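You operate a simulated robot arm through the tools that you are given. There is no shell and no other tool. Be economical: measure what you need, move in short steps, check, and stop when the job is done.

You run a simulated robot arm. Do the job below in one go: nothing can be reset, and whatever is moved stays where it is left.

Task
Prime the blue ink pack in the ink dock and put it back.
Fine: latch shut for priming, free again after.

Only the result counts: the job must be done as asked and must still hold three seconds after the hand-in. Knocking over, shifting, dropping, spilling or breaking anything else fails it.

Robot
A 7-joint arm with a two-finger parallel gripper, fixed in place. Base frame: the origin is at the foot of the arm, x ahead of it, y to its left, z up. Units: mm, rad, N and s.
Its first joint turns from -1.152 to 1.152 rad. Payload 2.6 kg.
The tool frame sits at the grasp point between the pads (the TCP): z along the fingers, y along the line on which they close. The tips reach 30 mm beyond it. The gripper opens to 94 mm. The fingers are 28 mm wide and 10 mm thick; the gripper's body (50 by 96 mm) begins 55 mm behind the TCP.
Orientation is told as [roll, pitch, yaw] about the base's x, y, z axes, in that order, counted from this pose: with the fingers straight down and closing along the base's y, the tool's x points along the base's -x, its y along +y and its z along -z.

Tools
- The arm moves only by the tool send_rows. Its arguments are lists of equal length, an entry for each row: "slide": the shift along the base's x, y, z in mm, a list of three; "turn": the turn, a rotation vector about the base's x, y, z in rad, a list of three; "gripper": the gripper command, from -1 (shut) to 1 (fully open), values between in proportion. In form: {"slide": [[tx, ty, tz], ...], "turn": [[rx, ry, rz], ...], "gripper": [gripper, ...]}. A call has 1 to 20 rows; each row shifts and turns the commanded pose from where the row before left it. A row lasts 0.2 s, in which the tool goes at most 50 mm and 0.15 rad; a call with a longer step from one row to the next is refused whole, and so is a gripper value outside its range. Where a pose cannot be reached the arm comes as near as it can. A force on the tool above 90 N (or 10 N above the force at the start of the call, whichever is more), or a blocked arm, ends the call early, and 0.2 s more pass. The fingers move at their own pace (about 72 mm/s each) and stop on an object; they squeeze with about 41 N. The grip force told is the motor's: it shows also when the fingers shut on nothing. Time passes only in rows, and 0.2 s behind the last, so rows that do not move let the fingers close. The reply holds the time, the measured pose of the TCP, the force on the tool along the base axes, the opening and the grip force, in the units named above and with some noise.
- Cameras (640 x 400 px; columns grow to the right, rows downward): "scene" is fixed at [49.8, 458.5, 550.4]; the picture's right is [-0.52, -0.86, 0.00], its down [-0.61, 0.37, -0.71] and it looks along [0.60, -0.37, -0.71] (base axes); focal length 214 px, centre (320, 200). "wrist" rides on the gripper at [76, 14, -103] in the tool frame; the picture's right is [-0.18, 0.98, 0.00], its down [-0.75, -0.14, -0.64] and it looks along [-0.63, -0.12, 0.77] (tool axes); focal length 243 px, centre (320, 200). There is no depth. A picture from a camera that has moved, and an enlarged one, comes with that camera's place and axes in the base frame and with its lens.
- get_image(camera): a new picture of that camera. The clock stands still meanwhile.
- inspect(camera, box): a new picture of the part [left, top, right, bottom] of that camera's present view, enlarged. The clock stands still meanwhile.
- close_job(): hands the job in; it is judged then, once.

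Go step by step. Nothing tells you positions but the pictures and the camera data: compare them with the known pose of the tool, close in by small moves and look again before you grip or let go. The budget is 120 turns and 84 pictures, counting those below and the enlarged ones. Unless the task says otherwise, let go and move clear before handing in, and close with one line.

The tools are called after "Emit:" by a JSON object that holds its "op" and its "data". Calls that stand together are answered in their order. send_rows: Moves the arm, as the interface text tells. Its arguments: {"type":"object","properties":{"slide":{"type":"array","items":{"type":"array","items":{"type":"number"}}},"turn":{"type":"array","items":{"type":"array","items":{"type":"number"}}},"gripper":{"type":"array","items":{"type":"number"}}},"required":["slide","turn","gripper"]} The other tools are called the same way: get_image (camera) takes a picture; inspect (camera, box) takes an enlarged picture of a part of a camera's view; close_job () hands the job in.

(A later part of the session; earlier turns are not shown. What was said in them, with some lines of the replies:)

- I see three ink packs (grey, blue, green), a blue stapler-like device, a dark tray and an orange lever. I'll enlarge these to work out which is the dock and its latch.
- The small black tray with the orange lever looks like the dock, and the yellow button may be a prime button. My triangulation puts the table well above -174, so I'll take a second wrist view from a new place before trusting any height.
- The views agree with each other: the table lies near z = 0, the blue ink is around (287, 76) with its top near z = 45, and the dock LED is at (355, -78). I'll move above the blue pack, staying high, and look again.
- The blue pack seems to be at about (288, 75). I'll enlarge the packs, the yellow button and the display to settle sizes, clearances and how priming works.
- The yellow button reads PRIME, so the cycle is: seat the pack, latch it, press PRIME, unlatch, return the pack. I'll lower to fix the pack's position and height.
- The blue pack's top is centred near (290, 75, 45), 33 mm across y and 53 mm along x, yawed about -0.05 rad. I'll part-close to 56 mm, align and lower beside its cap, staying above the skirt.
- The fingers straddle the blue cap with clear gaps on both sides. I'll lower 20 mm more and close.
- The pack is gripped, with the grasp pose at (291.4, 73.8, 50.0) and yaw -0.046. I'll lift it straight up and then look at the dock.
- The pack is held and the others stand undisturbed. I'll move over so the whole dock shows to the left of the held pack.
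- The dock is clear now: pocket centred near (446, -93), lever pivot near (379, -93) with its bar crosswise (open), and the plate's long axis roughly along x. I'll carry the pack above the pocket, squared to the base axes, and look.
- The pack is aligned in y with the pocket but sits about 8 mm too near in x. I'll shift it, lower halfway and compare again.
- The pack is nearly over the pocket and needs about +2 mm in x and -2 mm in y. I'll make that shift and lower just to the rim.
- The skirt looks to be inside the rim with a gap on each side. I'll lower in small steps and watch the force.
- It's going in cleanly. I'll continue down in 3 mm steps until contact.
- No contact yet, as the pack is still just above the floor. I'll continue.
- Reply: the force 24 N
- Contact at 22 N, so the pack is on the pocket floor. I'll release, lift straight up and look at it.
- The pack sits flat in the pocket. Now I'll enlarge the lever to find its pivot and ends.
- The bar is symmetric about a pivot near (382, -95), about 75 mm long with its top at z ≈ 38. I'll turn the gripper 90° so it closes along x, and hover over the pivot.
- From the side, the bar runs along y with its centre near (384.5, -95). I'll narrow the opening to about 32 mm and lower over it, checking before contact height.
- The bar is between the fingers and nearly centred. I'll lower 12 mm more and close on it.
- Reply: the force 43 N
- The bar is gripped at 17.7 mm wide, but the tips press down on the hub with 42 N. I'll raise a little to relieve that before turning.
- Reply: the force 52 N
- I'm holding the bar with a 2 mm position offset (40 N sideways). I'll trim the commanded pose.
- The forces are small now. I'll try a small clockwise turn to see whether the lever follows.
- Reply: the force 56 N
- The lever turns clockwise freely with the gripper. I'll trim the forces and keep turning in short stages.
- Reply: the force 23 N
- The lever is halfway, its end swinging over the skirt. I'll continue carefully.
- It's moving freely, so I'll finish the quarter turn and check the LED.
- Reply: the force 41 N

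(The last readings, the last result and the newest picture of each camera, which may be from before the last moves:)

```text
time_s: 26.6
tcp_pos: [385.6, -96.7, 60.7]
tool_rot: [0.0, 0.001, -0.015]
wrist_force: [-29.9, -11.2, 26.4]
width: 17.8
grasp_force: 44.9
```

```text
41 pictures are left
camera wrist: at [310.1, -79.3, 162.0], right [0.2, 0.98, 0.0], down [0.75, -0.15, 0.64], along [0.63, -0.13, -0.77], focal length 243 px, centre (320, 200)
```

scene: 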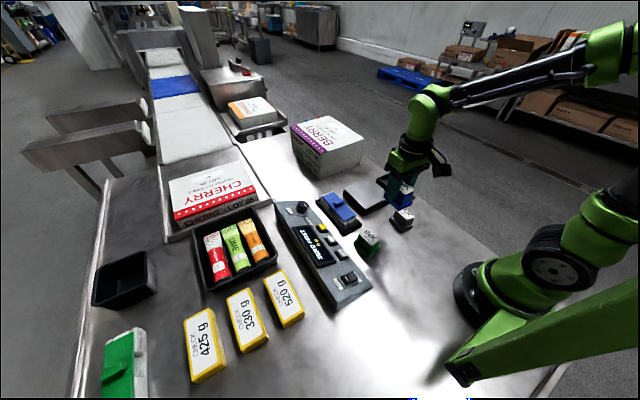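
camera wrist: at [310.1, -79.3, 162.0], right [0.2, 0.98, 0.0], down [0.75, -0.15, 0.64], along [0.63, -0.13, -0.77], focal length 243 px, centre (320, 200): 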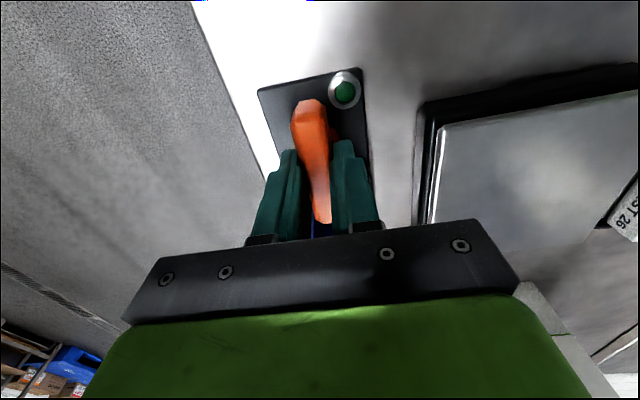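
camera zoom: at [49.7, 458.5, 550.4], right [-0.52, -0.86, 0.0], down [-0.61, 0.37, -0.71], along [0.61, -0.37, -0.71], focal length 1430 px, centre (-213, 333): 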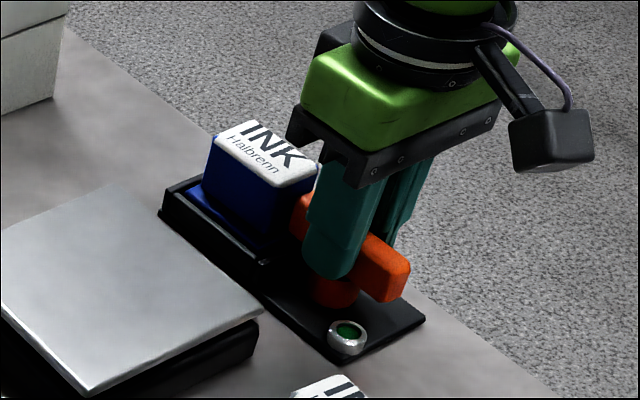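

The lever is turned 90° and lies along the dock. I'll relax, release, lift clear and check the bar's alignment.

Emit:
{"op": "send_rows", "data": {"slide": [[-1.5, -0.5, 1.3], [0, 0, 0], [0, 0, 0], [0, 0, 30], [0, 0, 40], [-20, 0, 40], [-20, 30, 30]], "turn": [[0, 0, 0], [0, 0, 0], [0, 0, 0], [0, 0, 0], [0, 0, 0], [0, 0, 0], [0, 0, 0]], "gripper": [-1, -0.28, -0.28, -0.28, -0.28, -0.28, -0.28]}}

Emit:
{"op": "inspect", "data": {"camera": "wrist", "box": [210, 60, 370, 160]}}

Emit:
{"op": "inspect", "data": {"camera": "scene", "box": [370, 160, 434, 200]}}

```text
time_s: 28.2
tcp_pos: [344.2, -63.4, 202.9]
tool_rot: [0.001, 0.002, -0.01]
wrist_force: [0.7, 1.1, 0.1]
width: 33.6
grasp_force: 0.0
```

```text
4.00 times, centred on (290, 110) of wrist
camera zoom: at [268.7, -47.6, 304.9], right [0.19, 0.98, 0.0], down [0.75, -0.15, 0.64], along [0.63, -0.12, -0.77], focal length 970 px, centre (440, 560)
```

zoom: 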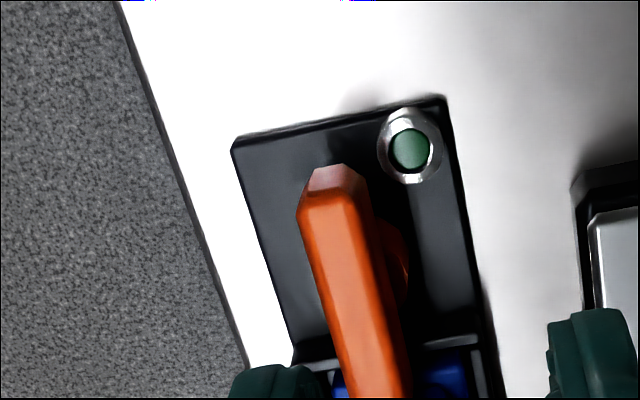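

```text
10.00 times, centred on (402, 180) of scene
camera zoom: at [49.8, 458.4, 550.4], right [-0.52, -0.86, 0.0], down [-0.61, 0.37, -0.71], along [0.6, -0.37, -0.71], focal length 2145 px, centre (-500, 400)
```

zoom: 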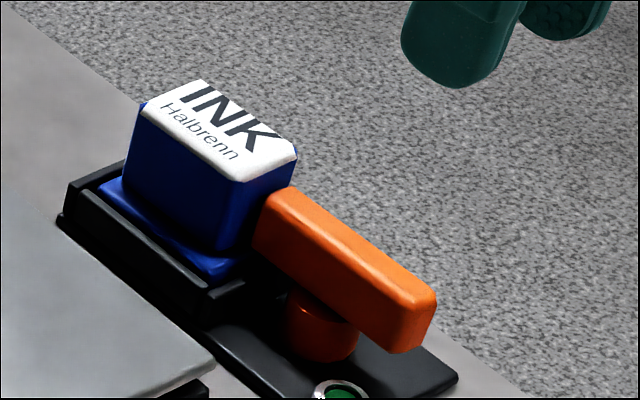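

The bar lies aligned over the pack's skirt, so the dock is latched. Next is the PRIME button, estimated at (385, 241, 33). I'll close the gripper and move above it.

Emit:
{"op": "send_rows", "data": {"slide": [[4, 40, -5], [4, 40, -5], [4, 40, -5], [4, 40, -5], [4, 40, -5], [4, 40, -5], [4, 30, 0], [4, 15, 0], [0, 0, 0]], "turn": [[0, 0, 0.01], [0, 0, 0], [0, 0, 0], [0, 0, 0], [0, 0, 0], [0, 0, 0], [0, 0, 0], [0, 0, 0], [0, 0, 0]], "gripper": [-1, -1, -1, -1, -1, -1, -1, -1, -1]}}

Emit:
{"op": "get_image", "data": {"camera": "wrist"}}

Emit:
{"op": "inspect", "data": {"camera": "scene", "box": [280, 170, 380, 250]}}

```text
time_s: 30.2
tcp_pos: [377.2, 218.6, 169.4]
tool_rot: [0.0, -0.001, 0.001]
wrist_force: [0.3, -0.1, 0.4]
width: 0.1
grasp_force: 33.6
```

```text
38 pictures are left
camera wrist: at [301.3, 234.3, 271.4], right [0.18, 0.98, 0.0], down [0.75, -0.14, 0.64], along [0.63, -0.12, -0.77], focal length 243 px, centre (320, 200)
```

wrist: 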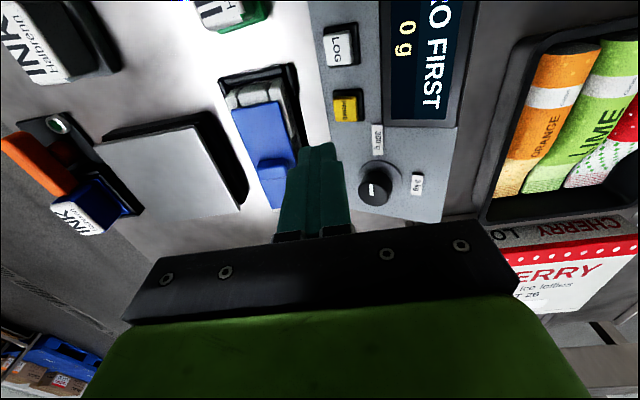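

```text
5.00 times, centred on (330, 210) of scene
camera zoom: at [49.8, 458.5, 550.4], right [-0.52, -0.86, 0.0], down [-0.61, 0.37, -0.71], along [0.6, -0.37, -0.71], focal length 1072 px, centre (270, 150)
```

zoom: 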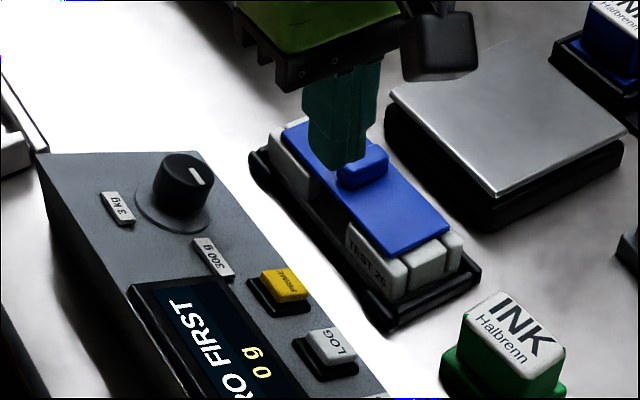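

The new view puts the button at (386, 242), which matches the earlier estimate. I'll move over it, go down to about 20 mm above, and check.

Emit:
{"op": "send_rows", "data": {"slide": [[9, 23, -20], [0, 0, -30], [0, 0, -30], [0, 0, 0]], "turn": [[0, 0, 0], [0, 0, 0], [0, 0, 0], [0, 0, 0]], "gripper": [-1, -1, -1, -1]}}

Emit:
{"op": "get_image", "data": {"camera": "wrist"}}

Emit:
{"op": "inspect", "data": {"camera": "scene", "box": [290, 190, 370, 250]}}

```text
time_s: 31.2
tcp_pos: [386.4, 238.7, 87.2]
tool_rot: [-0.001, 0.0, 0.0]
wrist_force: [1.0, -0.1, 0.1]
width: 0.0
grasp_force: 32.6
```

```text
36 pictures are left
camera wrist: at [310.8, 254.6, 189.4], right [0.18, 0.98, 0.0], down [0.75, -0.14, 0.64], along [0.63, -0.12, -0.77], focal length 243 px, centre (320, 200)
```

wrist: 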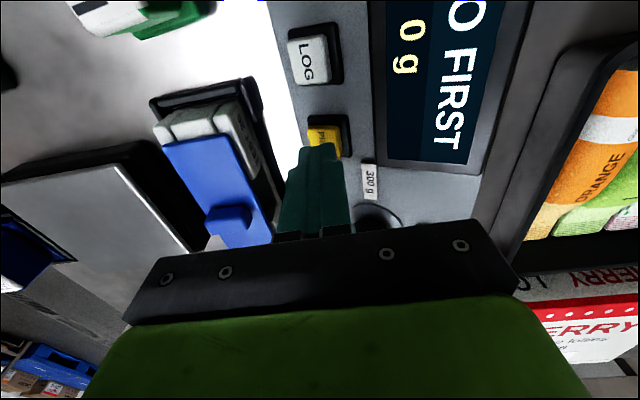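

```text
6.67 times, centred on (330, 220) of scene
camera zoom: at [49.8, 458.5, 550.4], right [-0.52, -0.86, 0.0], down [-0.61, 0.37, -0.71], along [0.6, -0.37, -0.71], focal length 1430 px, centre (253, 67)
```

zoom: 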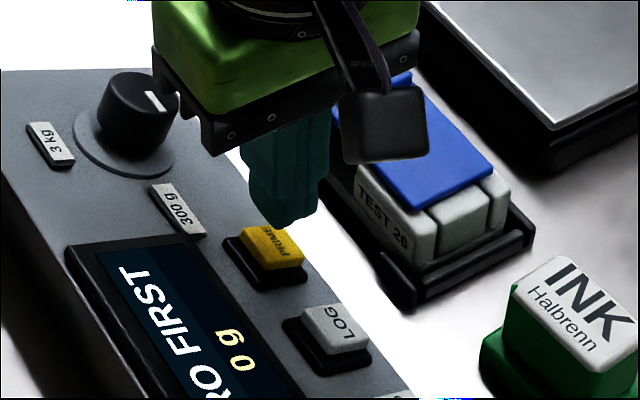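

The tips are over the button, needing about +2 mm in y. I'll descend in small steps.

Emit:
{"op": "send_rows", "data": {"slide": [[1, 2, -8], [0, 0, -6], [0, 0, -4], [0, 0, -3], [0, 0, 0]], "turn": [[0, 0, 0], [0, 0, 0], [0, 0, 0], [0, 0, 0], [0, 0, 0]], "gripper": [-1, -1, -1, -1, -1]}}

Emit:
{"op": "inspect", "data": {"camera": "scene", "box": [300, 200, 364, 240]}}

Emit:
{"op": "inspect", "data": {"camera": "wrist", "box": [240, 80, 400, 180]}}

```text
time_s: 32.4
tcp_pos: [388.8, 242.0, 68.6]
tool_rot: [0.002, 0.0, 0.0]
wrist_force: [-0.6, 0.0, 0.6]
width: 0.0
grasp_force: 33.1
```

```text
10.00 times, centred on (332, 220) of scene
camera zoom: at [49.8, 458.5, 550.4], right [-0.52, -0.86, 0.0], down [-0.61, 0.37, -0.71], along [0.6, -0.37, -0.71], focal length 2145 px, centre (200, 0)
```

zoom: 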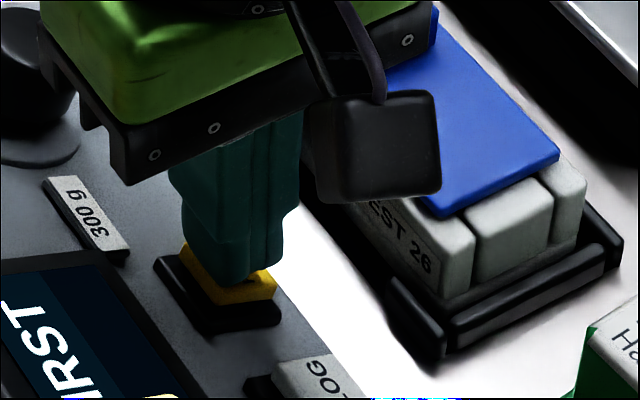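

```text
4.00 times, centred on (320, 130) of wrist
camera zoom: at [311.4, 258.2, 171.2], right [0.18, 0.98, 0.0], down [0.75, -0.14, 0.64], along [0.63, -0.12, -0.77], focal length 970 px, centre (320, 480)
```

zoom: 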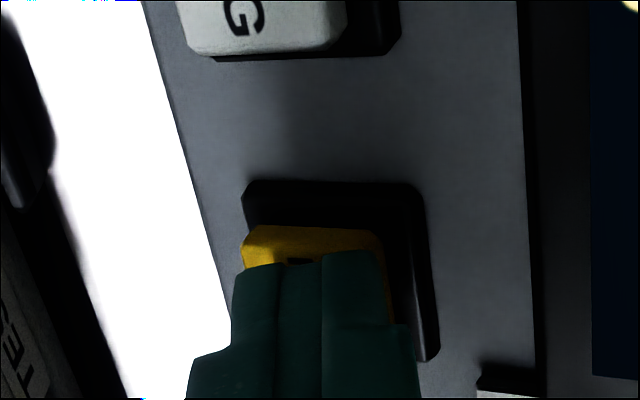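

The tips are on target just above the button. I'll press down gently.

Emit:
{"op": "send_rows", "data": {"slide": [[-2, 0, -2], [0, 0, -2], [0, 0, -2], [0, 0, 0]], "turn": [[0, 0, 0], [0, 0, 0], [0, 0, 0], [0, 0, 0]], "gripper": [-1, -1, -1, -1]}}

```text
time_s: 33.4
tcp_pos: [385.3, 244.0, 63.7]
tool_rot: [0.0, 0.0, -0.001]
wrist_force: [1.1, -0.2, 2.7]
width: 0.0
grasp_force: 33.0
```

Emit:
{"op": "send_rows", "data": {"slide": [[0, 0, -1.5], [0, 0, -1.5], [0, 0, 0], [0, 0, 0]], "turn": [[0, 0, 0], [0, 0, 0], [0, 0, 0], [0, 0, 0]], "gripper": [-1, -1, -1, -1]}}

Emit:
{"op": "get_image", "data": {"camera": "scene"}}

```text
time_s: 34.4
tcp_pos: [385.6, 243.4, 59.6]
tool_rot: [0.001, -0.001, 0.0]
wrist_force: [-0.1, -0.4, 8.4]
width: 0.0
grasp_force: 32.7
```

```text
32 pictures are left
```

scene: 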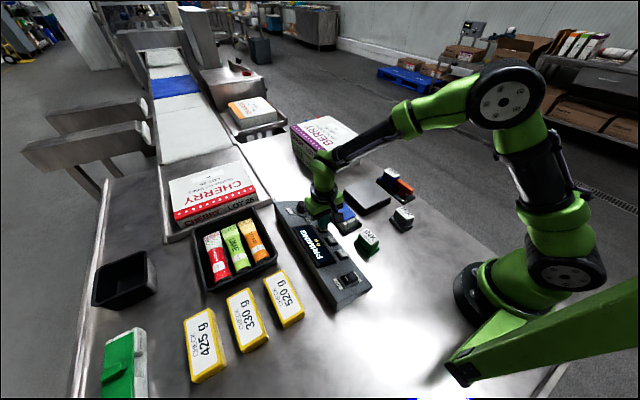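

The button is pressed and the display has changed. I'll enlarge it and the dock.

Emit:
{"op": "inspect", "data": {"camera": "scene", "box": [280, 210, 360, 260]}}

Emit:
{"op": "inspect", "data": {"camera": "scene", "box": [370, 160, 434, 200]}}

```text
8.00 times, centred on (320, 235) of scene
camera zoom: at [49.8, 458.4, 550.4], right [-0.52, -0.86, 0.0], down [-0.61, 0.37, -0.71], along [0.61, -0.37, -0.71], focal length 1716 px, centre (320, -80)
```

zoom: 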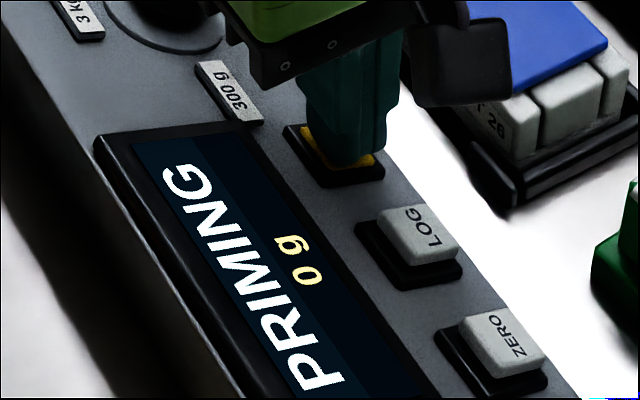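

```text
10.00 times, centred on (402, 180) of scene
camera zoom: at [49.8, 458.4, 550.4], right [-0.52, -0.86, 0.0], down [-0.61, 0.37, -0.71], along [0.61, -0.37, -0.71], focal length 2145 px, centre (-500, 400)
```

zoom: 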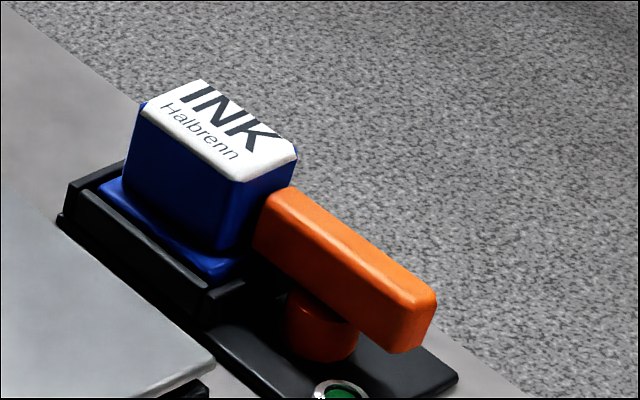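

The display reads PRIMING. I'll hold for about 2 s and check the display again.

Emit:
{"op": "send_rows", "data": {"slide": [[0, 0, 0], [0, 0, 0], [0, 0, 0], [0, 0, 0], [0, 0, 0], [0, 0, 0], [0, 0, 0], [0, 0, 0], [0, 0, 0], [0, 0, 0]], "turn": [[0, 0, 0], [0, 0, 0], [0, 0, 0], [0, 0, 0], [0, 0, 0], [0, 0, 0], [0, 0, 0], [0, 0, 0], [0, 0, 0], [0, 0, 0]], "gripper": [-1, -1, -1, -1, -1, -1, -1, -1, -1, -1]}}

Emit:
{"op": "inspect", "data": {"camera": "scene", "box": [280, 180, 440, 280]}}

```text
time_s: 36.6
tcp_pos: [385.2, 242.8, 60.5]
tool_rot: [0.001, -0.001, 0.001]
wrist_force: [-0.1, -4.6, 7.9]
width: 0.0
grasp_force: 33.0
```

```text
4.00 times, centred on (360, 230) of scene
camera zoom: at [49.8, 458.4, 550.4], right [-0.52, -0.86, 0.0], down [-0.61, 0.37, -0.71], along [0.61, -0.37, -0.71], focal length 858 px, centre (160, 80)
```

zoom: 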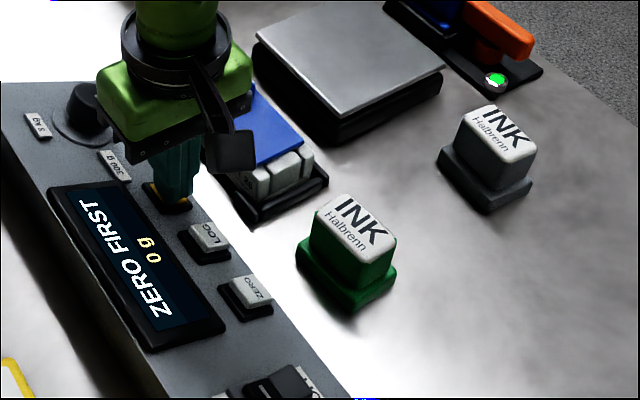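

The LED is lit green, so priming is complete. I'll lift off the button and go back above the lever, opening to 34 mm.

Emit:
{"op": "send_rows", "data": {"slide": [[0, 0, 20], [0, 0, 40], [0, 0, 40], [0, -45, 10], [0, -45, 0], [0, -45, 0], [0, -45, 0], [0, -45, 0], [0, -45, 0], [0, -45, 0], [0, -23.5, -20], [0, 0, 0]], "turn": [[0, 0, 0], [0, 0, 0], [0, 0, 0], [0, 0, -0.015], [0, 0, 0], [0, 0, 0], [0, 0, 0], [0, 0, 0], [0, 0, 0], [0, 0, 0], [0, 0, 0], [0, 0, 0]], "gripper": [-1, -1, -1, -0.28, -0.28, -0.28, -0.28, -0.28, -0.28, -0.28, -0.28, -0.28]}}

Emit:
{"op": "get_image", "data": {"camera": "wrist"}}

```text
time_s: 39.2
tcp_pos: [386.5, -95.2, 151.3]
tool_rot: [0.0, 0.0, -0.016]
wrist_force: [0.3, 1.6, 0.1]
width: 33.8
grasp_force: 0.2
```

```text
28 pictures are left
camera wrist: at [311.6, -78.5, 254.1], right [0.2, 0.98, 0.0], down [0.75, -0.15, 0.64], along [0.63, -0.13, -0.77], focal length 243 px, centre (320, 200)
```

wrist: 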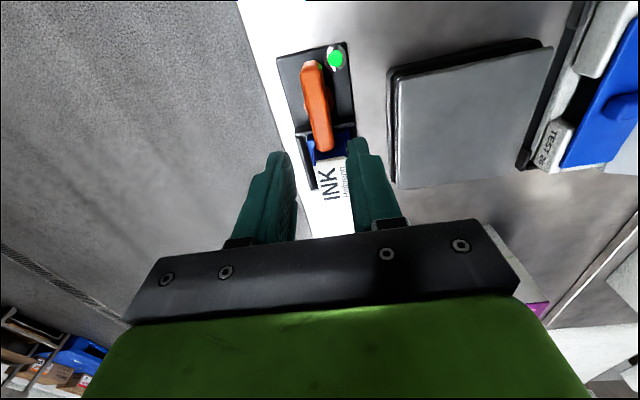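

The LED is green and the lever unmoved. I'll lower to the earlier grip pose (386, -96, 61) and close on the bar.

Emit:
{"op": "send_rows", "data": {"slide": [[0, -0.5, -40], [0, 0, -30], [0, 0, -12], [0, 0, -8], [0, 0, 0], [0, 0, 0], [0, 0, 0]], "turn": [[0, 0, 0], [0, 0, 0], [0, 0, 0], [0, 0, 0], [0, 0, 0], [0, 0, 0], [0, 0, 0]], "gripper": [-0.28, -0.28, -0.28, -0.28, -0.7, -1, -1]}}

Emit:
{"op": "get_image", "data": {"camera": "wrist"}}

```text
time_s: 40.8
tcp_pos: [385.8, -94.9, 62.7]
tool_rot: [-0.001, -0.001, -0.014]
wrist_force: [-0.1, 0.9, -3.6]
width: 17.9
grasp_force: 45.1
```

```text
27 pictures are left
camera wrist: at [309.7, -79.3, 164.8], right [0.2, 0.98, 0.0], down [0.75, -0.15, 0.64], along [0.63, -0.13, -0.77], focal length 243 px, centre (320, 200)
```

wrist: 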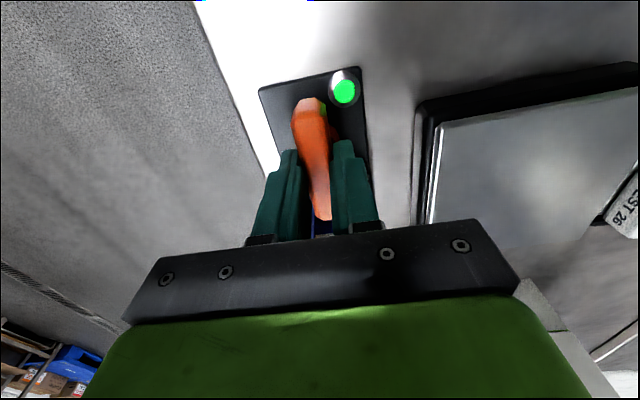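

The bar is gripped cleanly. I'll turn it back counter-clockwise in stages.

Emit:
{"op": "send_rows", "data": {"slide": [[0, 0, 0], [0, 0, 0], [0, 0, 0], [0, 0, 0], [0, 0, 0]], "turn": [[0, 0, 0.1], [0, 0, 0.1], [0, 0, 0.1], [0, 0, 0.1], [0, 0, 0]], "gripper": [-1, -1, -1, -1, -1]}}

```text
time_s: 42.0
tcp_pos: [385.5, -96.6, 62.6]
tool_rot: [-0.002, -0.001, 0.383]
wrist_force: [-12.5, -5.3, 34.9]
width: 18.0
grasp_force: 45.6
```

Emit:
{"op": "send_rows", "data": {"slide": [[-0.5, 0, 1.5], [0, 0, 0], [0, 0, 0], [0, 0, 0], [0, 0, 0]], "turn": [[0, 0, 0.1], [0, 0, 0.1], [0, 0, 0.1], [0, 0, 0.1], [0, 0, 0]], "gripper": [-1, -1, -1, -1, -1]}}

```text
time_s: 43.2
tcp_pos: [385.8, -96.4, 61.3]
tool_rot: [-0.004, -0.003, 0.789]
wrist_force: [8.1, -9.7, 14.5]
width: 17.8
grasp_force: 45.3
```

Emit:
{"op": "send_rows", "data": {"slide": [[0, 0, 0.5], [0, 0, 0], [0, 0, 0], [0, 0, 0], [0, 0, 0]], "turn": [[0, 0, 0.1], [0, 0, 0.1], [0, 0, 0.1], [0, 0, 0.1], [0, 0, 0]], "gripper": [-1, -1, -1, -1, -1]}}

```text
time_s: 44.4
tcp_pos: [384.8, -97.2, 61.5]
tool_rot: [-0.006, 0.0, 1.189]
wrist_force: [32.4, -12.0, -33.6]
width: 17.9
grasp_force: 45.0
```

Emit:
{"op": "send_rows", "data": {"slide": [[1.5, 0, -1.5], [0, 0, 0], [0, 0, 0], [0, 0, 0], [0, 0, 0]], "turn": [[0, 0, 0.1], [0, 0, 0.1], [0, 0, 0.1], [0, 0, 0.07], [0, 0, 0]], "gripper": [-1, -1, -1, -1, -1]}}

Emit:
{"op": "inspect", "data": {"camera": "scene", "box": [360, 150, 440, 210]}}

```text
time_s: 45.6
tcp_pos: [385.7, -95.3, 61.3]
tool_rot: [0.001, 0.001, 1.553]
wrist_force: [-15.6, -10.2, 34.9]
width: 17.2
grasp_force: 45.6
```

```text
6.67 times, centred on (400, 180) of scene
camera zoom: at [49.6, 458.5, 550.4], right [-0.52, -0.86, 0.0], down [-0.61, 0.37, -0.71], along [0.61, -0.37, -0.71], focal length 1430 px, centre (-213, 333)
```

zoom: 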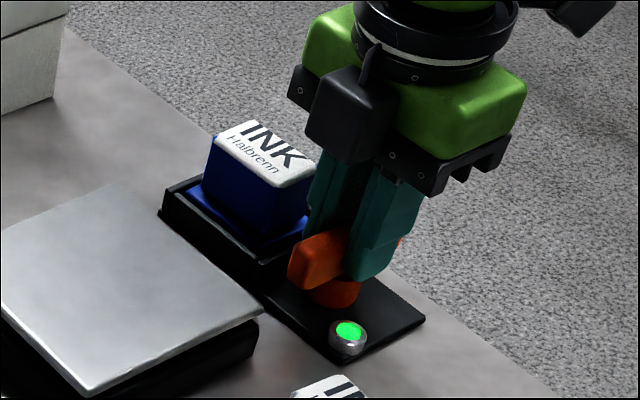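

The lever is back crosswise and the LED is still green. I'll release, lift, and rotate the gripper back while moving above the pack.

Emit:
{"op": "send_rows", "data": {"slide": [[-0.7, 0.5, 1.5], [0, 0, 0], [0, 0, 0], [0, 0, 30], [0, 0, 40], [0, 0, 30]], "turn": [[0, 0, 0], [0, 0, 0], [0, 0, 0], [0, 0, 0], [0, 0, 0], [0, 0, 0]], "gripper": [-1, -0.35, -0.35, -0.35, -0.35, -0.35]}}

Emit:
{"op": "send_rows", "data": {"slide": [[6.2, 0, 0], [6.2, 0, 0], [6.2, 0, 0], [6.2, 0, 0], [6.2, 0, 0], [6.2, 0, 0], [6.2, 0, 0], [6.2, 0, 0], [6.2, 0, 0], [6.2, 0, 0], [6, -0.5, 0], [0, 0, 0]], "turn": [[0, 0, -0.1426], [0, 0, -0.1426], [0, 0, -0.1426], [0, 0, -0.1426], [0, 0, -0.1426], [0, 0, -0.1426], [0, 0, -0.1426], [0, 0, -0.1426], [0, 0, -0.1426], [0, 0, -0.1426], [0, 0, -0.1426], [0, 0, 0]], "gripper": [0.2, 0.2, 0.2, 0.2, 0.2, 0.2, 0.2, 0.2, 0.2, 0.2, 0.2, 0.2]}}

Emit:
{"op": "get_image", "data": {"camera": "wrist"}}

Emit:
{"op": "inspect", "data": {"camera": "scene", "box": [370, 150, 450, 210]}}

```text
time_s: 47.0
tcp_pos: [386.8, -96.3, 163.6]
tool_rot: [-0.002, 0.001, 1.554]
wrist_force: [0.4, -0.4, 0.8]
width: 30.6
grasp_force: 0.0
```

```text
time_s: 49.6
tcp_pos: [454.3, -95.1, 161.1]
tool_rot: [-0.001, 0.001, -0.015]
wrist_force: [-0.3, 0.4, 0.0]
width: 56.1
grasp_force: 0.0
```

```text
25 pictures are left
camera wrist: at [378.3, -79.1, 264.0], right [0.2, 0.98, 0.0], down [0.75, -0.15, 0.64], along [0.63, -0.13, -0.77], focal length 243 px, centre (320, 200)
```

wrist: 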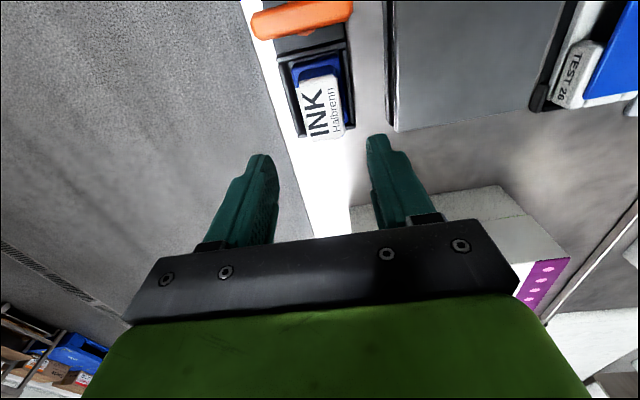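

```text
6.67 times, centred on (410, 180) of scene
camera zoom: at [49.8, 458.5, 550.4], right [-0.52, -0.86, 0.0], down [-0.61, 0.37, -0.71], along [0.6, -0.37, -0.71], focal length 1430 px, centre (-280, 333)
```

zoom: 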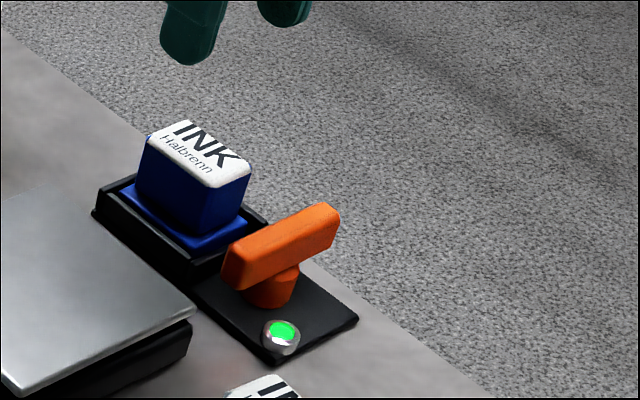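

The latch is open. I'll descend to the release pose (z ≈ 54), grip the pack, and lift it a little to check.

Emit:
{"op": "send_rows", "data": {"slide": [[0, -0.5, -40], [0, 0, -40], [0, 0, -17], [0, 0, -10], [0, 0, 0], [0, 0, 0], [0, 0, 0]], "turn": [[0, 0, 0], [0, 0, 0], [0, 0, 0], [0, 0, 0], [0, 0, 0], [0, 0, 0], [0, 0, 0]], "gripper": [0.2, 0.2, 0.2, 0.2, -1, -1, -1]}}

```text
time_s: 51.2
tcp_pos: [454.8, -96.6, 54.6]
tool_rot: [0.001, 0.001, -0.014]
wrist_force: [0.7, -0.7, 1.5]
width: 37.8
grasp_force: 41.4
```

Gripped again at 37.8 mm. I'll lift straight up out of the pocket and carry it back above its old place.

Emit:
{"op": "send_rows", "data": {"slide": [[0, 0, 8], [0, 0, 15], [0, 0, 30], [0, 0, 40], [0, 0, 35], [0, 0, 0]], "turn": [[0, 0, 0], [0, 0, 0], [0, 0, 0], [0, 0, 0], [0, 0, 0], [0, 0, 0]], "gripper": [-1, -1, -1, -1, -1, -1]}}

Emit:
{"op": "inspect", "data": {"camera": "scene", "box": [360, 130, 440, 210]}}

```text
time_s: 52.6
tcp_pos: [454.4, -94.5, 185.3]
tool_rot: [0.001, -0.002, -0.013]
wrist_force: [-0.3, 0.0, -2.1]
width: 37.9
grasp_force: 41.2
```

```text
5.00 times, centred on (400, 170) of scene
camera zoom: at [49.8, 458.5, 550.4], right [-0.52, -0.86, 0.0], down [-0.61, 0.37, -0.71], along [0.6, -0.37, -0.71], focal length 1072 px, centre (-80, 350)
```

zoom: 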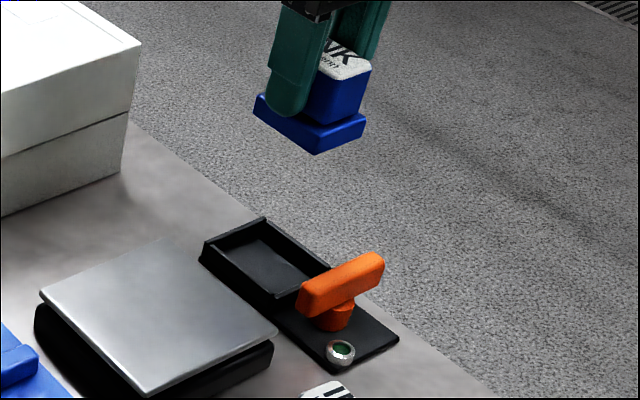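

The pack is out and held level. I'll carry it back over (291.4, 73.8) at yaw -0.046.

Emit:
{"op": "send_rows", "data": {"slide": [[-32.6, 33.9, 0], [-32.6, 33.9, 0], [-32.6, 33.9, 0], [-32.6, 33.9, 0], [-32.6, 33.9, 0], [0, 0, -40], [0, 0, -40], [0, 0, -15], [0, 0, 0]], "turn": [[0, 0, -0.032], [0, 0, 0], [0, 0, 0], [0, 0, 0], [0, 0, 0], [0, 0, 0], [0, 0, 0], [0, 0, 0], [0, 0, 0]], "gripper": [-1, -1, -1, -1, -1, -1, -1, -1, -1]}}

Emit:
{"op": "send_rows", "data": {"slide": [[0, 0, 0]], "turn": [[0, 0, 0]], "gripper": [-1]}}

Emit:
{"op": "inspect", "data": {"camera": "scene", "box": [350, 170, 450, 250]}}

```text
time_s: 54.6
tcp_pos: [290.7, 73.9, 87.6]
tool_rot: [-0.001, -0.001, -0.048]
wrist_force: [-0.8, 0.2, -2.1]
width: 37.9
grasp_force: 40.6
```

```text
time_s: 55.0
tcp_pos: [292.3, 72.7, 86.9]
tool_rot: [-0.001, -0.001, -0.046]
wrist_force: [-1.0, 0.6, -1.8]
width: 38.0
grasp_force: 41.1
```

```text
5.00 times, centred on (400, 210) of scene
camera zoom: at [49.8, 458.5, 550.4], right [-0.52, -0.86, 0.0], down [-0.61, 0.37, -0.71], along [0.6, -0.37, -0.71], focal length 1072 px, centre (-80, 150)
```

zoom: 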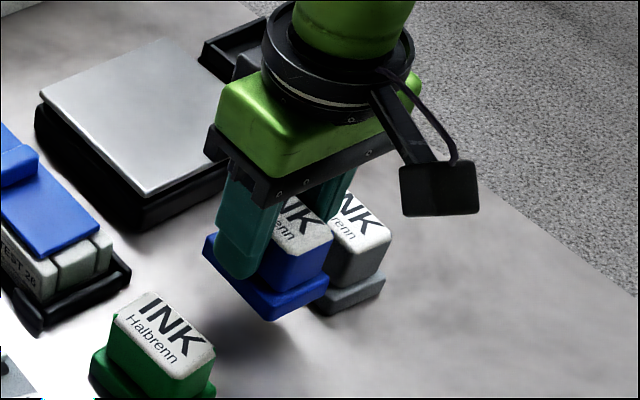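

It lines up with the original place. I'll lower it to just above the table.

Emit:
{"op": "send_rows", "data": {"slide": [[0, 0, -15], [0, 0, -12], [0, 0, -4], [0, 0, 0]], "turn": [[0, 0, 0], [0, 0, 0], [0, 0, 0], [0, 0, 0]], "gripper": [-1, -1, -1, -1]}}

Emit:
{"op": "inspect", "data": {"camera": "scene", "box": [350, 170, 450, 250]}}

```text
time_s: 56.0
tcp_pos: [290.5, 74.1, 57.6]
tool_rot: [0.0, 0.001, -0.044]
wrist_force: [-0.5, -0.3, -1.8]
width: 37.9
grasp_force: 41.3
```

```text
5.00 times, centred on (400, 210) of scene
camera zoom: at [49.8, 458.5, 550.4], right [-0.52, -0.86, 0.0], down [-0.61, 0.37, -0.71], along [0.6, -0.37, -0.71], focal length 1072 px, centre (-80, 150)
```

zoom: 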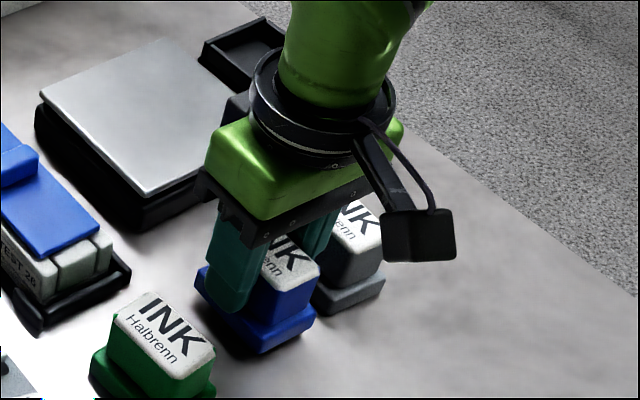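

Emit:
{"op": "send_rows", "data": {"slide": [[0, 0, -2], [0, 0, -2], [0, 0, 0]], "turn": [[0, 0, 0], [0, 0, 0], [0, 0, 0]], "gripper": [-1, -1, -1]}}

```text
time_s: 56.8
tcp_pos: [290.2, 74.6, 55.0]
tool_rot: [0.0, 0.001, -0.045]
wrist_force: [0.7, 0.5, -1.6]
width: 38.2
grasp_force: 40.6
```

Emit:
{"op": "send_rows", "data": {"slide": [[0, 0, -1.5], [0, 0, 0]], "turn": [[0, 0, 0], [0, 0, 0]], "gripper": [-1, -1]}}

```text
time_s: 57.4
tcp_pos: [288.6, 74.0, 51.7]
tool_rot: [0.0, -0.001, -0.044]
wrist_force: [0.5, -0.7, -2.3]
width: 38.0
grasp_force: 41.2
```

Emit:
{"op": "send_rows", "data": {"slide": [[0.5, 0, -1], [0, 0, 0]], "turn": [[0, 0, 0], [0, 0, 0]], "gripper": [-1, -1]}}

```text
time_s: 58.0
tcp_pos: [291.7, 73.1, 51.8]
tool_rot: [0.0, 0.001, -0.045]
wrist_force: [-0.4, 0.0, -0.1]
width: 37.7
grasp_force: 40.9
```

Emit:
{"op": "send_rows", "data": {"slide": [[0, 0, -0.7], [0, 0, 0]], "turn": [[0, 0, 0], [0, 0, 0]], "gripper": [-1, -1]}}

Emit:
{"op": "inspect", "data": {"camera": "scene", "box": [350, 170, 450, 250]}}

```text
time_s: 58.6
tcp_pos: [291.2, 74.0, 51.0]
tool_rot: [0.0, 0.0, -0.046]
wrist_force: [-0.4, 0.1, -2.0]
width: 37.9
grasp_force: 40.9
```

```text
5.00 times, centred on (400, 210) of scene
camera zoom: at [49.8, 458.5, 550.4], right [-0.52, -0.86, 0.0], down [-0.61, 0.37, -0.71], along [0.6, -0.37, -0.71], focal length 1072 px, centre (-80, 150)
```

zoom: 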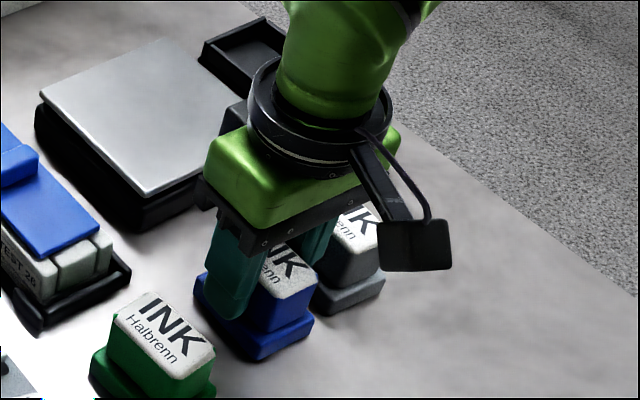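

Nearly down, and it matches the original view. A touch lower until I feel contact.

Emit:
{"op": "send_rows", "data": {"slide": [[0, 0, -0.8], [0, 0, 0]], "turn": [[0, 0, 0], [0, 0, 0]], "gripper": [-1, -1]}}

```text
time_s: 59.2
tcp_pos: [291.4, 73.7, 49.8]
tool_rot: [0.0, -0.001, -0.045]
wrist_force: [0.2, 0.0, -1.9]
width: 37.6
grasp_force: 41.2
```

Emit:
{"op": "send_rows", "data": {"slide": [[0, 0, -0.8], [0, 0, 0]], "turn": [[0, 0, 0], [0, 0, 0]], "gripper": [-1, -1]}}

```text
time_s: 59.8
tcp_pos: [290.5, 73.8, 48.6]
tool_rot: [-0.001, 0.0, -0.046]
wrist_force: [0.5, -0.7, -1.3]
width: 38.0
grasp_force: 40.8
```

Emit:
{"op": "send_rows", "data": {"slide": [[0, 0, -0.8], [0, 0, 0]], "turn": [[0, 0, 0], [0, 0, 0]], "gripper": [-1, -1]}}

```text
time_s: 60.4
tcp_pos: [290.6, 73.1, 48.4]
tool_rot: [0.0, 0.001, -0.047]
wrist_force: [-1.2, -1.0, 2.5]
width: 37.8
grasp_force: 40.7
```

Contact has begun (force rose from -2 to +2.5 N), so the pack is on the table. I'll open to 56 mm and lift straight up.

Emit:
{"op": "send_rows", "data": {"slide": [[0, 0, 0], [0, 0, 0], [0, 0, 0], [0, 0, 20], [0, 0, 40], [0, 0, 45], [0, 0, 45]], "turn": [[0, 0, 0], [0, 0, 0], [0, 0, 0], [0, 0, 0], [0, 0, 0], [0, 0, 0], [0, 0, 0]], "gripper": [0.2, 0.2, 0.2, 0.2, 0.2, 0.2, 0.2]}}

Emit:
{"op": "get_image", "data": {"camera": "scene"}}

Emit:
{"op": "inspect", "data": {"camera": "scene", "box": [330, 160, 430, 240]}}

```text
time_s: 62.0
tcp_pos: [292.3, 74.8, 197.8]
tool_rot: [0.0, 0.001, -0.045]
wrist_force: [-0.6, -0.1, -1.1]
width: 56.4
grasp_force: 0.1
```

```text
19 pictures are left
```

scene: 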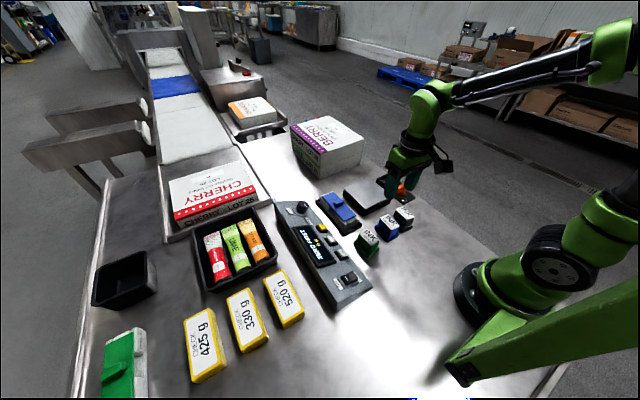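

```text
5.00 times, centred on (380, 200) of scene
camera zoom: at [49.8, 458.5, 550.4], right [-0.52, -0.86, 0.0], down [-0.61, 0.37, -0.71], along [0.6, -0.37, -0.71], focal length 1072 px, centre (20, 200)
```

zoom: 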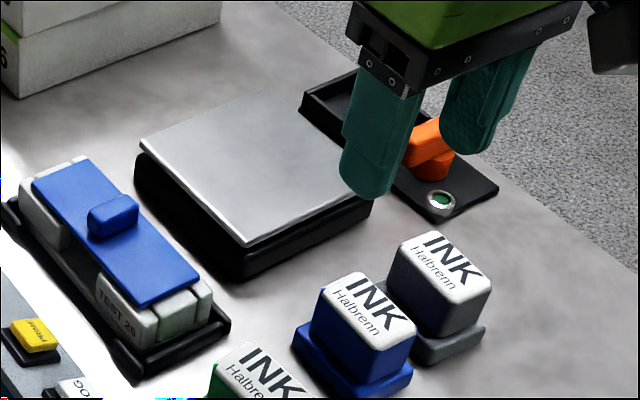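

The blue pack stands exactly where it began, the latch is open, and nothing else has moved. The arm is clear, so I'm handing in.

Emit:
{"op": "close_job", "data": {}}

```text
The job is handed in.
```

I primed the blue ink pack in the latched dock (the display showed PRIMING, then the LED lit green). The latch is open again and the pack is back in its original place.
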